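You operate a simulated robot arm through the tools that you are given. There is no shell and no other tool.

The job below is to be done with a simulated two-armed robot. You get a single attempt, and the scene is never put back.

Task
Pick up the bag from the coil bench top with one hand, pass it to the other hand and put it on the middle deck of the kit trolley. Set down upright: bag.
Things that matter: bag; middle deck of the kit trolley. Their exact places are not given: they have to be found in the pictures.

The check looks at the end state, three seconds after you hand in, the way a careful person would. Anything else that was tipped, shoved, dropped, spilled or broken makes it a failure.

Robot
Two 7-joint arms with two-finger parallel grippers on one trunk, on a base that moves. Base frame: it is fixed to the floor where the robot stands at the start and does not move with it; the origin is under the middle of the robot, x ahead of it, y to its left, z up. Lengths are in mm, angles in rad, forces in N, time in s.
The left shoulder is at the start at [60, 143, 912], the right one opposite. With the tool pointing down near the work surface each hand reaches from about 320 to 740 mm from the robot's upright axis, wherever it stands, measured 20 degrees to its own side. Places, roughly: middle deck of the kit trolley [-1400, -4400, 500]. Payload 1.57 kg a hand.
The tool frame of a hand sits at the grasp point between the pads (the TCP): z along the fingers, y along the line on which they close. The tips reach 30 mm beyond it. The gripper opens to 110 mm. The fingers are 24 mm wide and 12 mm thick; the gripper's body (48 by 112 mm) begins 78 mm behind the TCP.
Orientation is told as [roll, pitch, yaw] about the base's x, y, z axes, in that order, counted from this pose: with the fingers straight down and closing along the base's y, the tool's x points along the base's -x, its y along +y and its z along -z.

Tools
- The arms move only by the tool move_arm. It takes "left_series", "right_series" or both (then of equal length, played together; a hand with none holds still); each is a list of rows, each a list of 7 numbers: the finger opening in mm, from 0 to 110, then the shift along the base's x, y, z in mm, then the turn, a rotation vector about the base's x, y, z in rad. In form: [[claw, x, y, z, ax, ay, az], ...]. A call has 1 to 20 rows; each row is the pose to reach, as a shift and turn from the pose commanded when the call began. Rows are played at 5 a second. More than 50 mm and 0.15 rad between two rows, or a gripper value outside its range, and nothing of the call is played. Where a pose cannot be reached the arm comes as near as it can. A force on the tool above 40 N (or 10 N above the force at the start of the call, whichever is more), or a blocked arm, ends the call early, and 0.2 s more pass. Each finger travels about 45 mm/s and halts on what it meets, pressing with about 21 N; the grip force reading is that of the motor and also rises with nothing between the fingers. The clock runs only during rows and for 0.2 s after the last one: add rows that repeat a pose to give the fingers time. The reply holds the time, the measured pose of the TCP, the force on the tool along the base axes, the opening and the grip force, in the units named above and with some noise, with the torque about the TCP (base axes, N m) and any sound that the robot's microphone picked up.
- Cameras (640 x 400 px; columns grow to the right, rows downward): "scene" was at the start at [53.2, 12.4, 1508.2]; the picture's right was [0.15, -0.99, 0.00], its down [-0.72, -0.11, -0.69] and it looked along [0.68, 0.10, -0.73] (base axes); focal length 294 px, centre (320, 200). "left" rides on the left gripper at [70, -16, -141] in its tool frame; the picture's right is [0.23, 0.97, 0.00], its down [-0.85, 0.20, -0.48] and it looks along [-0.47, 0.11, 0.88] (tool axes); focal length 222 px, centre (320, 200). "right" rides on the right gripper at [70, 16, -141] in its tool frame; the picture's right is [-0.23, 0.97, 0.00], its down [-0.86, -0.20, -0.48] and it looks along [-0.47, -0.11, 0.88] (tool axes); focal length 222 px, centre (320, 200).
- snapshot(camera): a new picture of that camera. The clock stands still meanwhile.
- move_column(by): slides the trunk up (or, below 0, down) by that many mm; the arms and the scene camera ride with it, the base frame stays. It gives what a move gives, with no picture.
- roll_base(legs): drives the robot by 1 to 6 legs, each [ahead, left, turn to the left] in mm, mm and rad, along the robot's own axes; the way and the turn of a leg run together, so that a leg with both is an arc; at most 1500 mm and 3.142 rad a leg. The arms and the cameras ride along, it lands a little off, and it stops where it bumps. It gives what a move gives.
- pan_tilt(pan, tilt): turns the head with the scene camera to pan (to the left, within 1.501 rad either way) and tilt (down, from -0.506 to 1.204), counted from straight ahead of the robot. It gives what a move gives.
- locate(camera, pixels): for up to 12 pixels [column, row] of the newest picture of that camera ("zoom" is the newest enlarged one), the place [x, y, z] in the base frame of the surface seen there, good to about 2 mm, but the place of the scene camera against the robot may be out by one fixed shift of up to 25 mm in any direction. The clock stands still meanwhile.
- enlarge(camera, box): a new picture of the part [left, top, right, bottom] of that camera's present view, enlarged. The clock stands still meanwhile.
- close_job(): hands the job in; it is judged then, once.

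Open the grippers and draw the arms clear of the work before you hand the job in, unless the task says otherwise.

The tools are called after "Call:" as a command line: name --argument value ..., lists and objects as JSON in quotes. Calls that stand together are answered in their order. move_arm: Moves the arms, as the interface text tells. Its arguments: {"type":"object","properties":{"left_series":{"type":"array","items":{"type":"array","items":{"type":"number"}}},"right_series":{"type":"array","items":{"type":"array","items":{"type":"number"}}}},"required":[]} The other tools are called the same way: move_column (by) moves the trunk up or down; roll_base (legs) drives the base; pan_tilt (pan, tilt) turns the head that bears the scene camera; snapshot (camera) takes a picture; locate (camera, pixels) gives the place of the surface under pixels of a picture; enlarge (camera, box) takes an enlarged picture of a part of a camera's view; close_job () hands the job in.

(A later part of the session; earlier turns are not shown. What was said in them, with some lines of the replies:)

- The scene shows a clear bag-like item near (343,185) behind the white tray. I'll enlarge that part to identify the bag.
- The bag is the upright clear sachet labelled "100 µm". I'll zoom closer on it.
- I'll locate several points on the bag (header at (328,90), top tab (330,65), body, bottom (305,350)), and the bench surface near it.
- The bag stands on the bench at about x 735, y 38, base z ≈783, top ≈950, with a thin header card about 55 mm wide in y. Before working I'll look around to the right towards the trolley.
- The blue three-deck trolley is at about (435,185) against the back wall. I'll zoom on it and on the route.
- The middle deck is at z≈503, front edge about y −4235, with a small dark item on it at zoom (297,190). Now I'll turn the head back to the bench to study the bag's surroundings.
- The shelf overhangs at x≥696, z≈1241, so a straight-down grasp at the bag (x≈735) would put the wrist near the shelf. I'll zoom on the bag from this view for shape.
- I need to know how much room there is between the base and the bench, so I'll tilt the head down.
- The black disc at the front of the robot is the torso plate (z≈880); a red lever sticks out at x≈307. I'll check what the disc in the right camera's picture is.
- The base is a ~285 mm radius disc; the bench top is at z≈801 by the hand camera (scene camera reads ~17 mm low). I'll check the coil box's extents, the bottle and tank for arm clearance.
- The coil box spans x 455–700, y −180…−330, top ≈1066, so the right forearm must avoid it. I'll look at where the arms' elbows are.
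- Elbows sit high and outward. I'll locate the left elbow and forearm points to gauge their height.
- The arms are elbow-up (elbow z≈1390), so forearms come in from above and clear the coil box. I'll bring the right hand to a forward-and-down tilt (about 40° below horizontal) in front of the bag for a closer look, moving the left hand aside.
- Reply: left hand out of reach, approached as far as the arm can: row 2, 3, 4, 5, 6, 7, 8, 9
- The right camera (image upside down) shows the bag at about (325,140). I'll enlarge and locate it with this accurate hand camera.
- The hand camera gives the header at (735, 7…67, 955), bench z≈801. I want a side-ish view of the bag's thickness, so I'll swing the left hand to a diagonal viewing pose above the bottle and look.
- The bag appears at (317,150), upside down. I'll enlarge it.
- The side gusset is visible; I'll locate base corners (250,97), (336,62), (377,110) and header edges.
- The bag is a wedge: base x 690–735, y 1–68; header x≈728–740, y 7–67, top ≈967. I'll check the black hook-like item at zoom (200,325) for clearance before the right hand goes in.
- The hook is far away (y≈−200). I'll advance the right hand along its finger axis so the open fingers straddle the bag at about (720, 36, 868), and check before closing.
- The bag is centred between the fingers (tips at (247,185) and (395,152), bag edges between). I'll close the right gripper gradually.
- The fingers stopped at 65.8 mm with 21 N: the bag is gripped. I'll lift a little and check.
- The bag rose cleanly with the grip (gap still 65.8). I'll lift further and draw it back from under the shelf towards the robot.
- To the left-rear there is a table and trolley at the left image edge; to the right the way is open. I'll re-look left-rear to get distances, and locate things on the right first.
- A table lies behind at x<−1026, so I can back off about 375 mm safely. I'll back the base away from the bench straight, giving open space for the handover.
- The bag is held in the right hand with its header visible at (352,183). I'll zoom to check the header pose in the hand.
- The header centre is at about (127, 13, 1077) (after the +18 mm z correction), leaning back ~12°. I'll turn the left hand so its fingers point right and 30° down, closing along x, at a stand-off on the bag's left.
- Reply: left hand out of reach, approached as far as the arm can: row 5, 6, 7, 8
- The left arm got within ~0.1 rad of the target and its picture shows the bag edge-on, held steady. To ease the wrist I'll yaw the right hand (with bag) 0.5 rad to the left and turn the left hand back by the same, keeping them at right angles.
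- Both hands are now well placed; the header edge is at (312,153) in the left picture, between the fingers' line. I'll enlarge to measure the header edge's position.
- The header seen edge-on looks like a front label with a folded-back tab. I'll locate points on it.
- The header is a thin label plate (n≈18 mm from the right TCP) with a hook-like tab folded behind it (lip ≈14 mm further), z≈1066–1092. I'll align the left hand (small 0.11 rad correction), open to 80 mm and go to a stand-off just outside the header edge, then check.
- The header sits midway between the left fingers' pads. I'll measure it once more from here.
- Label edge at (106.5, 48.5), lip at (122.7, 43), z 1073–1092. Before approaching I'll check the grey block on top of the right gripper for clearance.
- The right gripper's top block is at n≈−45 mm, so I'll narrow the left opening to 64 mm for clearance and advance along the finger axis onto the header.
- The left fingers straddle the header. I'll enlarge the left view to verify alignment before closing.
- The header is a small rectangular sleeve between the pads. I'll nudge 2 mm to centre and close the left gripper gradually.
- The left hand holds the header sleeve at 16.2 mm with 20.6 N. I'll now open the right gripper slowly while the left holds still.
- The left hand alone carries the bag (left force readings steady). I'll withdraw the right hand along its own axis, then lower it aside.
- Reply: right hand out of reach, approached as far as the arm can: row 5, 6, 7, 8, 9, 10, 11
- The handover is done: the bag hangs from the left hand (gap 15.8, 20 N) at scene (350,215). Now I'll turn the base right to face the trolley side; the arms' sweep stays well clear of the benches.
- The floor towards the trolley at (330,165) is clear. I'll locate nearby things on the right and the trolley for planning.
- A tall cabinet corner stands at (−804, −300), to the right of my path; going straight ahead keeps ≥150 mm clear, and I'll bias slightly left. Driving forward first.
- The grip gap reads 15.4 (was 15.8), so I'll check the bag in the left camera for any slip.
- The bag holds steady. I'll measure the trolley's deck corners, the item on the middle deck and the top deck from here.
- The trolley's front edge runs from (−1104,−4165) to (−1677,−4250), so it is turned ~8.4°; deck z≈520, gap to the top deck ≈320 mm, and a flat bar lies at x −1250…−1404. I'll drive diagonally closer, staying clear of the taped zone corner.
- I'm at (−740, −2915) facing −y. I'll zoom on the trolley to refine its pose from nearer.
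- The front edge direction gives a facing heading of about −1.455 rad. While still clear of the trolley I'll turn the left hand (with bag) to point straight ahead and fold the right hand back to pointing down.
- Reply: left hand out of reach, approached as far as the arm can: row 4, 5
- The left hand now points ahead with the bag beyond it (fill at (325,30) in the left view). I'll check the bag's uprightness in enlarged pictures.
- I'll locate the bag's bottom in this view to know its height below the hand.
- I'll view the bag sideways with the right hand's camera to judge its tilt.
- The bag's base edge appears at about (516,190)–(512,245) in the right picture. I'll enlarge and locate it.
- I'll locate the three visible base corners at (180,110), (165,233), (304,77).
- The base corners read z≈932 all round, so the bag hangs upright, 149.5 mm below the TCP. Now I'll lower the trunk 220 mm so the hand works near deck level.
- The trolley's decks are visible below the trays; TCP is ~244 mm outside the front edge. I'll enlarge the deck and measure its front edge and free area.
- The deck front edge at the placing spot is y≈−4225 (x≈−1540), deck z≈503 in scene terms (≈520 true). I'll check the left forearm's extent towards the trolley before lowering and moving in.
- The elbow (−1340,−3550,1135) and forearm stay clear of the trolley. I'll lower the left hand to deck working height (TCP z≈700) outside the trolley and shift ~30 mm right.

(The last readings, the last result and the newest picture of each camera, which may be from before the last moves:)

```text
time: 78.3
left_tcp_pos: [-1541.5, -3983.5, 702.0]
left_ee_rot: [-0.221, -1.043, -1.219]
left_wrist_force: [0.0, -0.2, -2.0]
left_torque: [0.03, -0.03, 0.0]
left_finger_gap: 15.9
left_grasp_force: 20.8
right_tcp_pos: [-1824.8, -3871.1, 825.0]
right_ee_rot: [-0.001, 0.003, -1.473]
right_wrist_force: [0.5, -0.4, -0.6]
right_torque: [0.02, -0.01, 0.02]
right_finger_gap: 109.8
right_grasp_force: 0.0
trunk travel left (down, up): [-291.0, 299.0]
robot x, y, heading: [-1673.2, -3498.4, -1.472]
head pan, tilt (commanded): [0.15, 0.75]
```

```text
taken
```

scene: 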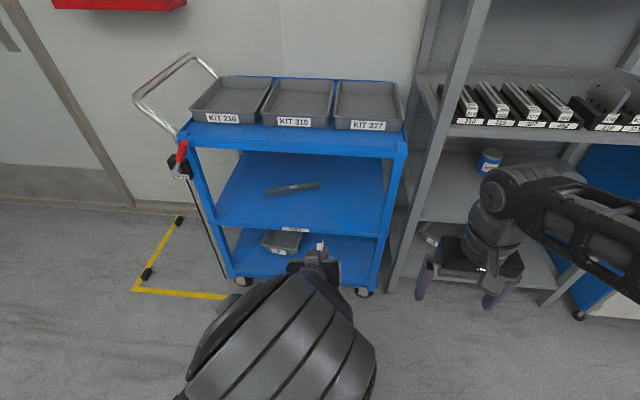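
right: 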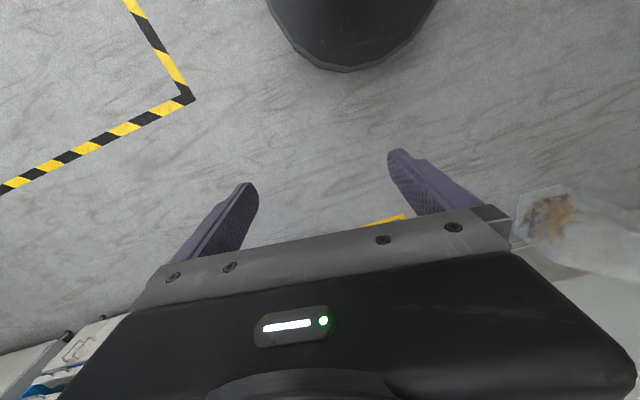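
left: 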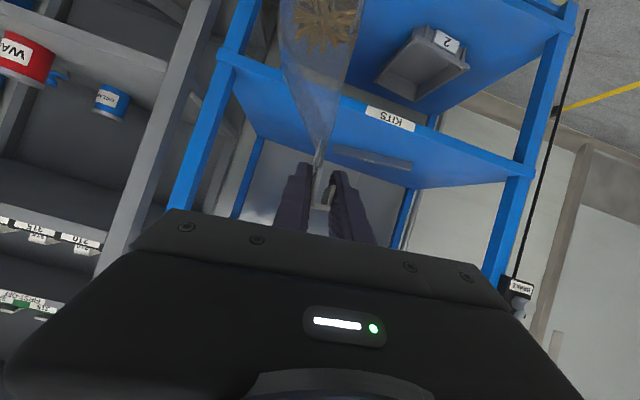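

The left camera (inverted) shows the middle deck with its "KITS" label at (390,118) and the bar at (370,158). I'll locate deck points with this accurate camera.

Call:
enlarge --camera "left" --box '[170, 40, 540, 260]'

Call:
locate --camera "left" --pixels '[[450, 155], [480, 165], [410, 150], [270, 120], [250, 95], [350, 125], [430, 135], [390, 118], [370, 160], [235, 60], [210, 120], [520, 170]]'

```text
1.73 times, centred on (355, 150) of left
```

zoom: 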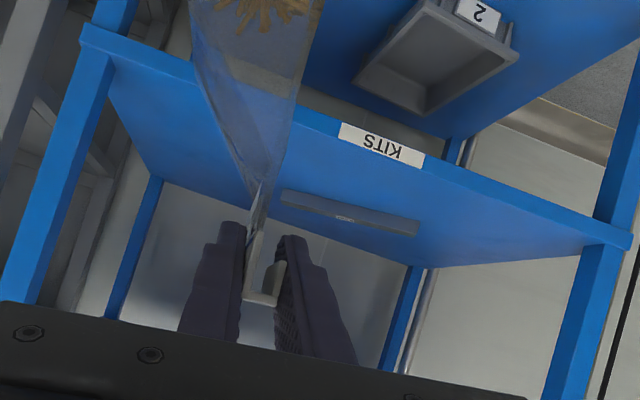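

```text
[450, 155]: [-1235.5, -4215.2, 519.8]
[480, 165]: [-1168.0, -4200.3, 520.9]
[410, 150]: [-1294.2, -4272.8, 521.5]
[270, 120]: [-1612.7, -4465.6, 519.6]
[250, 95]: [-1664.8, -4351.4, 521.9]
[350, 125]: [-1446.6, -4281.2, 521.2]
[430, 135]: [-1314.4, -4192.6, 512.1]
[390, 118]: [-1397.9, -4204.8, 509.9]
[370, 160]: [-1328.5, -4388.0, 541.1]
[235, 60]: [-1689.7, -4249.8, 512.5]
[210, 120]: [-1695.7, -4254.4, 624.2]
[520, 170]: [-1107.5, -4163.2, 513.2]
```

Deck z≈520.7 and front-edge line are confirmed; TCP is at d=−241 mm, e=403 mm and the bag base is 31 mm above deck level, so it fits between decks. I'll drive forward 200 mm slowly in two legs, leaving the bag just at the front edge.

Call:
roll_base --legs '[[120, 0, 0]]'

Call:
roll_base --legs '[[80, 0, 0]]'

Call:
snapshot --camera "left"

Call:
snapshot --camera "scene"

```text
time: 79.5
left_tcp_pos: [-1529.2, -4104.2, 701.7]
left_ee_rot: [-0.22, -1.041, -1.218]
left_wrist_force: [1.0, 0.5, -0.7]
left_torque: [0.02, -0.04, 0.02]
left_finger_gap: 15.8
left_grasp_force: 20.6
right_tcp_pos: [-1812.2, -3992.5, 824.1]
right_ee_rot: [0.001, 0.002, -1.472]
right_wrist_force: [0.2, -0.3, 0.2]
right_torque: [0.0, 0.03, -0.01]
right_finger_gap: 110.2
right_grasp_force: 0.3
trunk travel left (down, up): [-291.0, 299.0]
robot x, y, heading: [-1657.2, -3616.7, -1.473]
head pan, tilt (commanded): [0.15, 0.75]
```

```text
time: 80.6
left_tcp_pos: [-1521.4, -4184.4, 702.4]
left_ee_rot: [-0.221, -1.04, -1.219]
left_wrist_force: [0.8, -0.6, -2.0]
left_torque: [0.03, -0.05, 0.02]
left_finger_gap: 15.7
left_grasp_force: 20.8
right_tcp_pos: [-1803.6, -4071.5, 825.6]
right_ee_rot: [0.0, 0.001, -1.472]
right_wrist_force: [-0.1, -1.1, 0.0]
right_torque: [-0.01, 0.01, -0.01]
right_finger_gap: 109.9
right_grasp_force: 0.1
trunk travel left (down, up): [-291.0, 299.0]
robot x, y, heading: [-1654.1, -3691.4, -1.469]
head pan, tilt (commanded): [0.15, 0.75]
```

```text
taken
```

left: 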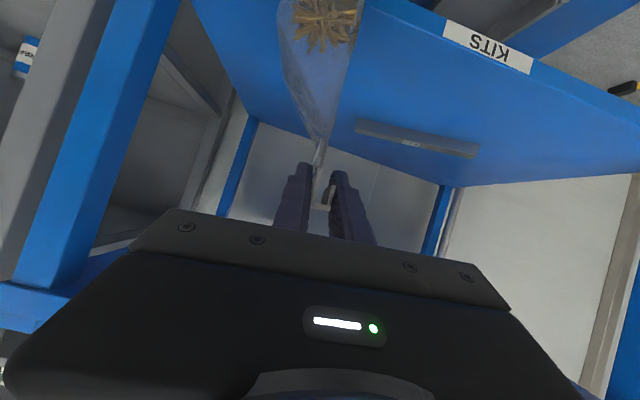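

```text
taken
```

scene: 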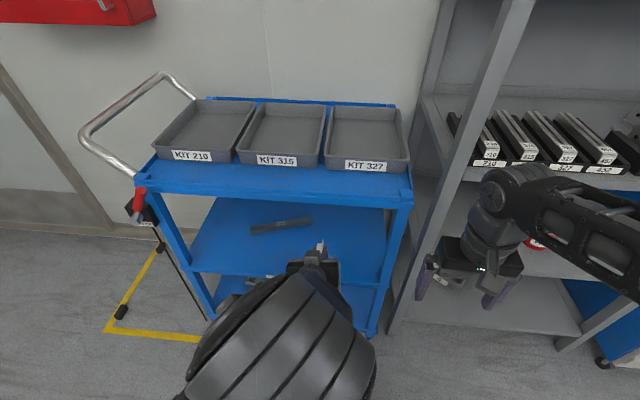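

TCP is at d≈−40, e≈412; the bag is right at the deck edge with clearance above and below. I'll extend the arm 140 mm inward along the deck's depth direction, level.

Call:
move_arm --left_series '[[0, 3.5, -23, 0, 0, 0, 0], [0, 7, -46, 0, 0, 0, 0], [0, 10.3, -69, 0, 0, 0, 0], [0, 13.8, -92, 0, 0, 0, 0], [0, 17.2, -115, 0, 0, 0, 0], [0, 20.7, -138.5, 0, 0, 0, 0], [0, 20.7, -138.5, 0, 0, 0, 0]]'

Call:
snapshot --camera "left"

Call:
enlarge --camera "scene" --box '[120, 90, 440, 350]'

```text
time: 82.2
left_tcp_pos: [-1501.8, -4321.9, 703.3]
left_ee_rot: [-0.22, -1.039, -1.218]
left_wrist_force: [0.3, 0.3, -1.6]
left_torque: [0.01, -0.03, 0.0]
left_finger_gap: 15.6
left_grasp_force: 21.4
right_tcp_pos: [-1805.9, -4071.2, 824.7]
right_ee_rot: [-0.001, 0.003, -1.472]
right_wrist_force: [0.1, 0.1, 0.5]
right_torque: [0.0, -0.01, -0.02]
right_finger_gap: 109.5
right_grasp_force: 0.1
trunk travel left (down, up): [-291.0, 299.0]
robot x, y, heading: [-1654.7, -3693.8, -1.468]
head pan, tilt (commanded): [0.15, 0.75]
```

```text
taken
```

left: 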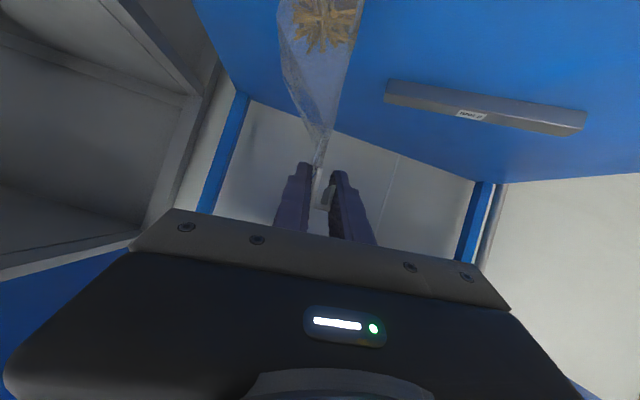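

```text
1.54 times, centred on (280, 220) of scene
```

zoom: 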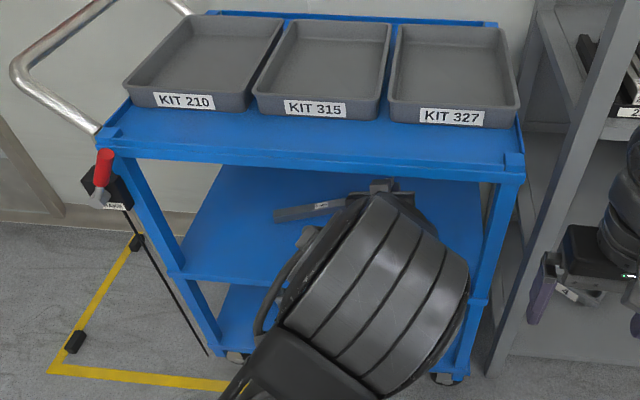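

TCP is at d≈99, e≈413 inside the deck. Before lowering I'll check how close the arm segment at zoom (400,220) is to the top deck's front edge.

Call:
locate --camera "zoom" --pixels '[[385, 198], [430, 225], [465, 260], [350, 215], [380, 183], [400, 184], [305, 240], [400, 300], [350, 165], [450, 172], [450, 180]]'

```text
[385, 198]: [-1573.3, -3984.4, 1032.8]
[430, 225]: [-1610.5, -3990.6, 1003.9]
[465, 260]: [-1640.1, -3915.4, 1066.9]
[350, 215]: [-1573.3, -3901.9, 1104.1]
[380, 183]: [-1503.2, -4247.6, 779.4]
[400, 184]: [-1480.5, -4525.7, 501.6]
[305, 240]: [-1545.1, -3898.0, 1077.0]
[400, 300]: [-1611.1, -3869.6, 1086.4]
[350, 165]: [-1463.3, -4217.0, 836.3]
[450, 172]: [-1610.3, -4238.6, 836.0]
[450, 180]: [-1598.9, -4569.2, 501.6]
```

Clearances are fine (top block of the hand ≈40 mm below the top deck; forearm far outside). I'll lower the bag 27 mm, leaving about 6 mm above the deck.

Call:
move_arm --left_series '[[0, 0, 0, -9, 0, 0, 0], [0, 0, 0, -18, 0, 0, 0], [0, 0, 0, -27, 0, 0, 0], [0, 0, 0, -27, 0, 0, 0]]'

Call:
snapshot --camera "left"

Call:
enlarge --camera "left" --box '[230, 0, 400, 220]'

```text
time: 83.2
left_tcp_pos: [-1500.8, -4321.8, 673.7]
left_ee_rot: [-0.221, -1.042, -1.217]
left_wrist_force: [0.7, -0.2, -1.0]
left_torque: [0.01, -0.07, 0.01]
left_finger_gap: 15.6
left_grasp_force: 21.0
right_tcp_pos: [-1804.3, -4070.7, 826.7]
right_ee_rot: [0.001, 0.001, -1.471]
right_wrist_force: [-0.2, 0.8, 0.2]
right_torque: [-0.01, 0.0, 0.01]
right_finger_gap: 110.2
right_grasp_force: 0.0
trunk travel left (down, up): [-291.0, 299.0]
robot x, y, heading: [-1653.3, -3694.8, -1.471]
head pan, tilt (commanded): [0.15, 0.75]
```

```text
taken
```

left: 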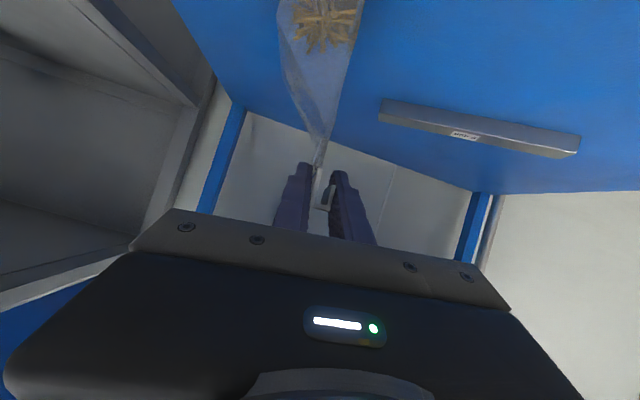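

```text
1.82 times, centred on (315, 110) of left
```

zoom: 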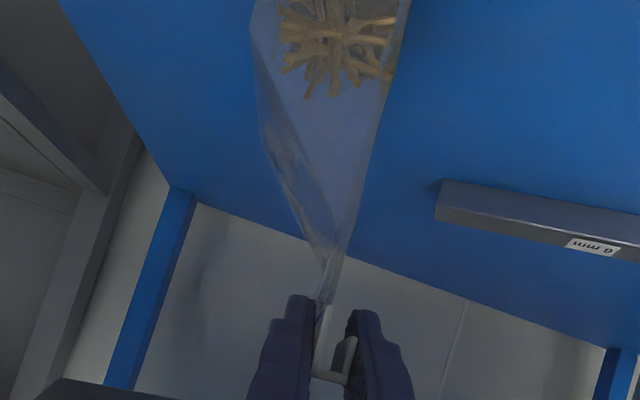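

TCP z≈674–675, so the bag bottom should be about 4 mm above the deck. I'll lower in 1 mm steps watching the wrist force.

Call:
move_arm --left_series '[[0, 0, 0, -1, 0, 0, 0], [0, 0, 0, -2, 0, 0, 0], [0, 0, 0, -3, 0, 0, 0], [0, 0, 0, -3, 0, 0, 0]]'

Call:
move_arm --left_series '[[0, 0, 0, -0.5, 0, 0, 0], [0, 0, 0, -1, 0, 0, 0], [0, 0, 0, -1.5, 0, 0, 0], [0, 0, 0, -1.5, 0, 0, 0]]'

```text
time: 84.2
left_tcp_pos: [-1501.0, -4321.2, 672.8]
left_ee_rot: [-0.222, -1.043, -1.214]
left_wrist_force: [1.8, 1.7, 8.7]
left_torque: [0.48, -0.01, -0.03]
left_finger_gap: 15.4
left_grasp_force: 21.2
right_tcp_pos: [-1804.3, -4071.5, 827.1]
right_ee_rot: [0.0, 0.001, -1.473]
right_wrist_force: [-0.1, 1.2, -0.9]
right_torque: [0.0, 0.03, 0.01]
right_finger_gap: 110.0
right_grasp_force: 0.0
trunk travel left (down, up): [-291.0, 299.0]
robot x, y, heading: [-1648.8, -3693.1, -1.471]
head pan, tilt (commanded): [0.15, 0.75]
```

```text
time: 85.2
left_tcp_pos: [-1501.5, -4322.5, 673.6]
left_ee_rot: [-0.224, -1.048, -1.213]
left_wrist_force: [3.5, -3.3, 19.1]
left_torque: [0.01, -0.08, 0.01]
left_finger_gap: 15.6
left_grasp_force: 21.0
right_tcp_pos: [-1804.5, -4071.3, 826.0]
right_ee_rot: [0.001, 0.0, -1.472]
right_wrist_force: [0.0, 1.0, 0.0]
right_torque: [0.01, 0.0, -0.01]
right_finger_gap: 110.0
right_grasp_force: 0.1
trunk travel left (down, up): [-291.0, 299.0]
robot x, y, heading: [-1655.1, -3699.3, -1.473]
head pan, tilt (commanded): [0.15, 0.75]
```

Contact: upward force rose to 8.7 then 19 N, so the bag is on the deck. I'll relieve 2.3 mm of the pressing, then read the force.

Call:
move_arm --left_series '[[0, 0, 0, 1, 0, 0, 0], [0, 0, 0, 2.3, 0, 0, 0], [0, 0, 0, 2.3, 0, 0, 0]]'

Call:
enlarge --camera "left" --box '[230, 0, 400, 220]'

```text
time: 86.0
left_tcp_pos: [-1501.5, -4322.2, 672.8]
left_ee_rot: [-0.218, -1.041, -1.22]
left_wrist_force: [1.2, -3.0, 10.9]
left_torque: [-0.2, -0.11, 0.0]
left_finger_gap: 15.8
left_grasp_force: 20.9
right_tcp_pos: [-1804.2, -4071.0, 826.1]
right_ee_rot: [0.0, 0.002, -1.472]
right_wrist_force: [0.5, -0.1, -0.5]
right_torque: [0.0, 0.01, 0.01]
right_finger_gap: 109.9
right_grasp_force: 0.0
trunk travel left (down, up): [-291.0, 299.0]
robot x, y, heading: [-1653.2, -3700.6, -1.475]
head pan, tilt (commanded): [0.15, 0.75]
```

```text
1.82 times, centred on (315, 110) of left
```

zoom: 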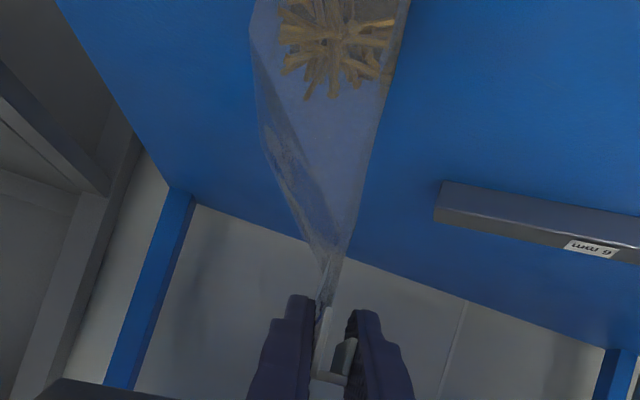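

Still ≈11 N pressing; I'll relieve another 1.3 mm.

Call:
move_arm --left_series '[[0, 0, 0, 0.7, 0, 0, 0], [0, 0, 0, 1.3, 0, 0, 0], [0, 0, 0, 1.3, 0, 0, 0]]'

```text
time: 86.8
left_tcp_pos: [-1500.5, -4321.4, 672.3]
left_ee_rot: [-0.217, -1.04, -1.22]
left_wrist_force: [0.9, -0.3, 1.9]
left_torque: [0.09, 0.03, -0.01]
left_finger_gap: 15.8
left_grasp_force: 21.8
right_tcp_pos: [-1804.2, -4071.9, 825.4]
right_ee_rot: [0.001, 0.002, -1.472]
right_wrist_force: [-0.3, -0.2, 0.9]
right_torque: [0.03, 0.01, -0.03]
right_finger_gap: 109.9
right_grasp_force: 0.0
trunk travel left (down, up): [-291.0, 299.0]
robot x, y, heading: [-1652.2, -3696.1, -1.471]
head pan, tilt (commanded): [0.15, 0.75]
```

Light contact (≈2 N). I'll open the left gripper slowly with the hand still.

Call:
move_arm --left_series '[[16, 0, 0, 0, 0, 0, 0], [18, 0, 0, 0, 0, 0, 0], [22, 0, 0, 0, 0, 0, 0], [28, 0, 0, 0, 0, 0, 0], [36, 0, 0, 0, 0, 0, 0], [45, 0, 0, 0, 0, 0, 0], [55, 0, 0, 0, 0, 0, 0], [62, 0, 0, 0, 0, 0, 0], [62, 0, 0, 0, 0, 0, 0]]'

Call:
snapshot --camera "left"

Call:
enlarge --camera "left" --box '[200, 0, 420, 240]'

```text
time: 88.8
left_tcp_pos: [-1502.1, -4322.7, 674.6]
left_ee_rot: [-0.222, -1.041, -1.217]
left_wrist_force: [-0.4, -0.4, -0.3]
left_torque: [-0.03, -0.01, -0.01]
left_finger_gap: 62.0
left_grasp_force: 0.1
right_tcp_pos: [-1804.5, -4071.5, 825.7]
right_ee_rot: [0.001, 0.002, -1.472]
right_wrist_force: [0.8, 0.3, -0.7]
right_torque: [0.01, 0.03, -0.02]
right_finger_gap: 109.9
right_grasp_force: 0.0
trunk travel left (down, up): [-291.0, 299.0]
robot x, y, heading: [-1652.1, -3696.1, -1.474]
head pan, tilt (commanded): [0.15, 0.75]
```

```text
taken
```

left: 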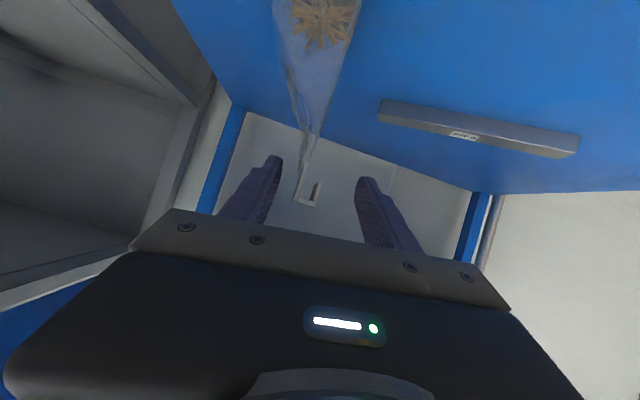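

```text
1.67 times, centred on (310, 120) of left
```

zoom: 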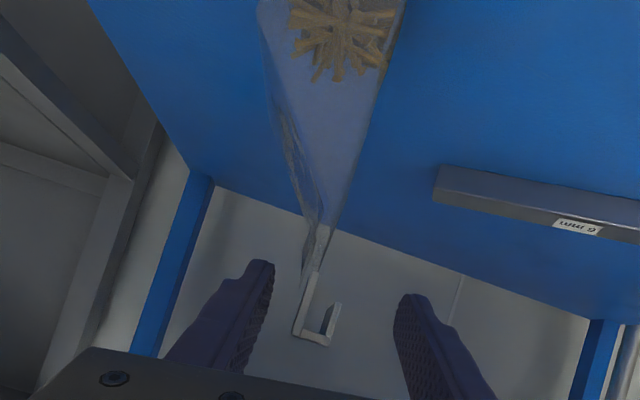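

The bag stands on its own on the deck; the header sits free between the open fingers at zoom (318,290). I'll withdraw the hand backward along its finger axis.

Call:
move_arm --left_series '[[62, -1, 9, 4, 0, 0, 0], [62, -2.5, 26, 13, 0, 0, 0], [62, -4.5, 47, 24, 0, 0, 0], [62, -7, 69, 37, 0, 0, 0], [62, -9.5, 95, 50, 0, 0, 0], [62, -12, 121, 62, 0, 0, 0], [62, -12, 121, 62, 0, 0, 0]]'

Call:
snapshot --camera "left"

Call:
snapshot --camera "scene"

```text
time: 90.4
left_tcp_pos: [-1514.3, -4201.0, 735.7]
left_ee_rot: [-0.221, -1.043, -1.215]
left_wrist_force: [-0.1, 0.1, -0.7]
left_torque: [-0.03, -0.02, 0.0]
left_finger_gap: 61.8
left_grasp_force: 0.1
right_tcp_pos: [-1803.4, -4071.1, 826.7]
right_ee_rot: [0.002, 0.001, -1.471]
right_wrist_force: [-1.0, 0.2, 0.7]
right_torque: [0.01, 0.02, 0.02]
right_finger_gap: 110.0
right_grasp_force: 0.1
trunk travel left (down, up): [-291.0, 299.0]
robot x, y, heading: [-1653.8, -3697.4, -1.469]
head pan, tilt (commanded): [0.15, 0.75]
```

```text
taken
```

left: 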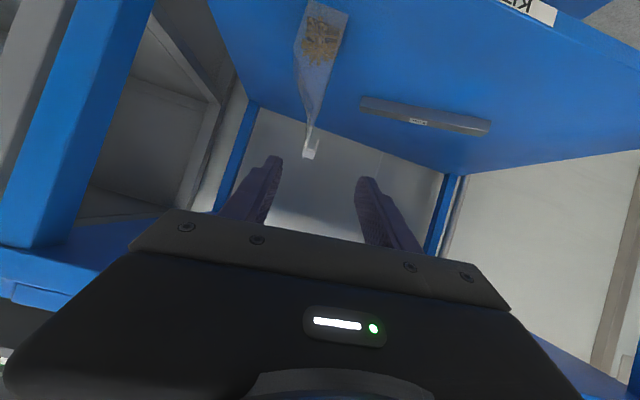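

```text
taken
```

scene: 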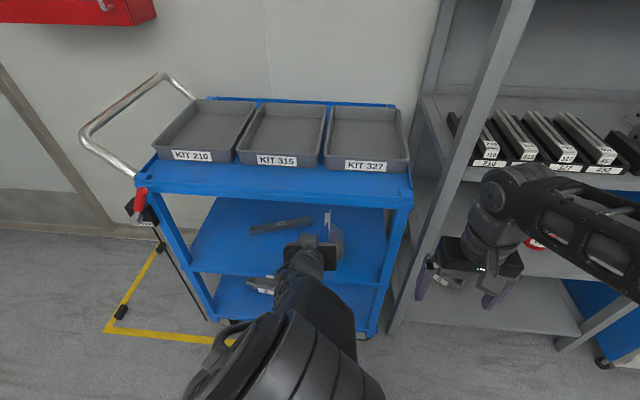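

The bag stands upright on the deck, and the hand is at the front edge. I'll back the base off 250 mm and then look at the result.

Call:
roll_base --legs '[[-250, 0, 0]]'

Call:
pan_tilt --pan 0.15 --tilt 0.65

Call:
snapshot --camera "scene"

Call:
snapshot --camera "left"

```text
time: 92.2
left_tcp_pos: [-1537.1, -3952.2, 736.8]
left_ee_rot: [-0.219, -1.042, -1.215]
left_wrist_force: [-0.4, 0.2, -0.8]
left_torque: [-0.01, 0.0, 0.02]
left_finger_gap: 61.9
left_grasp_force: 0.1
right_tcp_pos: [-1829.7, -3823.5, 825.7]
right_ee_rot: [0.0, 0.0, -1.469]
right_wrist_force: [-0.6, -0.2, 0.3]
right_torque: [0.02, 0.03, -0.03]
right_finger_gap: 110.0
right_grasp_force: 0.1
trunk travel left (down, up): [-291.0, 299.0]
robot x, y, heading: [-1676.5, -3444.6, -1.464]
head pan, tilt (commanded): [0.15, 0.75]
```

```text
time: 92.9
left_tcp_pos: [-1536.3, -3951.2, 735.9]
left_ee_rot: [-0.22, -1.041, -1.214]
left_wrist_force: [1.2, -0.4, 0.1]
left_torque: [-0.02, -0.01, 0.0]
left_finger_gap: 62.1
left_grasp_force: 0.0
right_tcp_pos: [-1828.1, -3822.4, 825.6]
right_ee_rot: [0.0, 0.002, -1.468]
right_wrist_force: [1.0, 0.4, 0.5]
right_torque: [-0.01, -0.01, 0.01]
right_finger_gap: 110.0
right_grasp_force: 0.0
trunk travel left (down, up): [-291.0, 299.0]
robot x, y, heading: [-1676.4, -3446.7, -1.468]
head pan, tilt (commanded): [0.15, 0.649]
```

```text
taken
```

scene: 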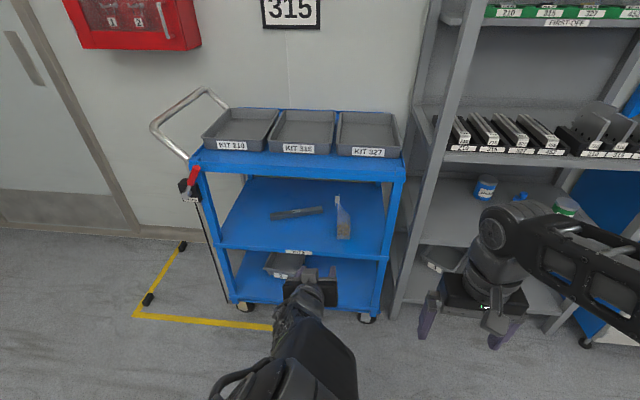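

```text
taken
```

left: 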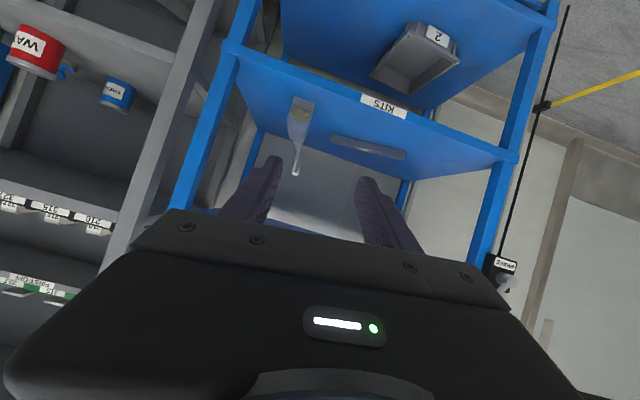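

I'm clear of the trolley; the bag stands at scene (342,218) on the middle deck. I'll enlarge to confirm it is upright and the trolley hasn't moved.

Call:
enlarge --camera "scene" --box '[180, 90, 430, 330]'

Call:
locate --camera "zoom" --pixels '[[412, 275], [414, 330], [150, 255], [480, 280], [100, 378]]'

Call:
locate --camera "left" --pixels '[[298, 102], [296, 170], [292, 105], [385, 107], [237, 48], [505, 155], [370, 150], [300, 135]]'

```text
1.67 times, centred on (305, 210) of scene
```

zoom: 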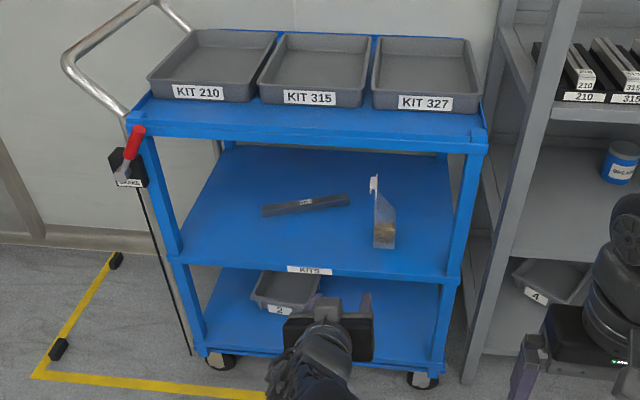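

```text
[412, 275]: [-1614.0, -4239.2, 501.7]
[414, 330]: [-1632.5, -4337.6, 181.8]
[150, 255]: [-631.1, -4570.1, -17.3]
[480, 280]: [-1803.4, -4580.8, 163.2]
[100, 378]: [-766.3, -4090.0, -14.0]
```

```text
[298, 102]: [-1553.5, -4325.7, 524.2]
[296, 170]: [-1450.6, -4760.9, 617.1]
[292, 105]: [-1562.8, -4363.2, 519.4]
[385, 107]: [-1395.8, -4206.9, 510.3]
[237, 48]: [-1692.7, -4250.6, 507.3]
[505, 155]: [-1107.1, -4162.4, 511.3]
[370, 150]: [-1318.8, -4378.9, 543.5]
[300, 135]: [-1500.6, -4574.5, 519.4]
```

The trolley's edge points match those before placing. One close look at the bag for uprightness.

Call:
enlarge --camera "scene" --box '[310, 180, 375, 250]'

Call:
locate --camera "zoom" --pixels '[[315, 345], [370, 350], [345, 300], [300, 80], [300, 120], [310, 100], [420, 350]]'

```text
5.71 times, centred on (342, 215) of scene
```

zoom: 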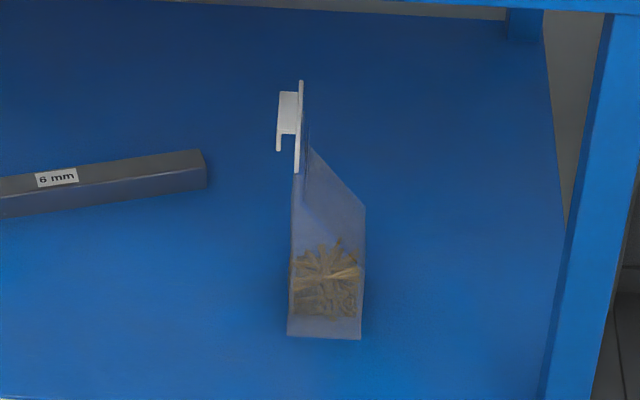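

```text
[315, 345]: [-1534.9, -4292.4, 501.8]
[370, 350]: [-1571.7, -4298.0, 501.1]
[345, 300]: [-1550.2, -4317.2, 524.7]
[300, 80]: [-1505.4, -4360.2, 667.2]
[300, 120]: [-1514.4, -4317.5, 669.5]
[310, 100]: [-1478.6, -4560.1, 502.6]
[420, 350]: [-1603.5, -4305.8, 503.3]
```

The header top is ~166 mm above the deck, same as originally, so the bag stands upright. I'll open the left gripper fully and back away a little more before handing in.

Call:
move_arm --left_series '[[80, 0, 0, 0, 0, 0, 0], [100, 0, 0, 0, 0, 0, 0], [110, 0, 0, 0, 0, 0, 0], [110, 0, 0, 0, 0, 0, 0]]'

Call:
roll_base --legs '[[-150, 0, 0]]'

Call:
snapshot --camera "scene"

```text
time: 93.9
left_tcp_pos: [-1536.7, -3952.5, 735.3]
left_ee_rot: [-0.219, -1.042, -1.215]
left_wrist_force: [-0.4, 0.4, -0.1]
left_torque: [0.0, -0.01, 0.01]
left_finger_gap: 109.8
left_grasp_force: 0.1
right_tcp_pos: [-1828.5, -3822.2, 824.5]
right_ee_rot: [-0.002, 0.001, -1.469]
right_wrist_force: [0.4, -0.7, 0.7]
right_torque: [0.0, -0.02, 0.01]
right_finger_gap: 110.0
right_grasp_force: 0.1
trunk travel left (down, up): [-291.0, 299.0]
robot x, y, heading: [-1677.7, -3447.9, -1.469]
head pan, tilt (commanded): [0.15, 0.649]
```

```text
time: 95.2
left_tcp_pos: [-1552.0, -3803.5, 736.4]
left_ee_rot: [-0.22, -1.044, -1.213]
left_wrist_force: [-0.7, -0.3, -0.4]
left_torque: [-0.01, -0.03, 0.01]
left_finger_gap: 109.9
left_grasp_force: 0.1
right_tcp_pos: [-1844.4, -3675.1, 826.5]
right_ee_rot: [-0.001, 0.0, -1.469]
right_wrist_force: [1.1, 0.5, 0.8]
right_torque: [0.02, 0.04, 0.0]
right_finger_gap: 109.9
right_grasp_force: 0.1
trunk travel left (down, up): [-291.0, 299.0]
robot x, y, heading: [-1695.1, -3300.1, -1.468]
head pan, tilt (commanded): [0.15, 0.649]
```

```text
taken
```

scene: 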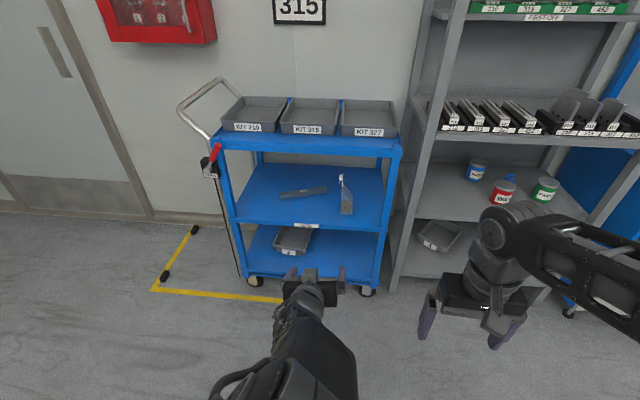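

The bag stands upright on the middle deck at (345,197), both grippers are open and the arms are clear of the trolley. I'm handing the job in.

Call:
close_job

```text
The job is handed in.
```

The bag is standing upright on the middle deck of the trolley, and I've handed the job in. I don't have the check's result.

- **Pick and pass:** the right hand picked the bag up from the coil bench by its sides. I backed the robot away from the bench, and the left hand took the bag by its header.
- **Placing:** I lowered it until it rested lightly on the deck, about 110 mm in from the front edge and clear of the flat bar lying there. The top of the header then measured about 166 mm above the deck, the same as it had above the bench.
- **Surroundings:** the trolley's edges measured within about 3 mm of where they were before. I saw nothing else moved or knocked over, but I did not look at the bench again after leaving it.
- **Robot at hand-in:** both grippers are open, and the robot is about 400 mm further back than when it let go of the bag.
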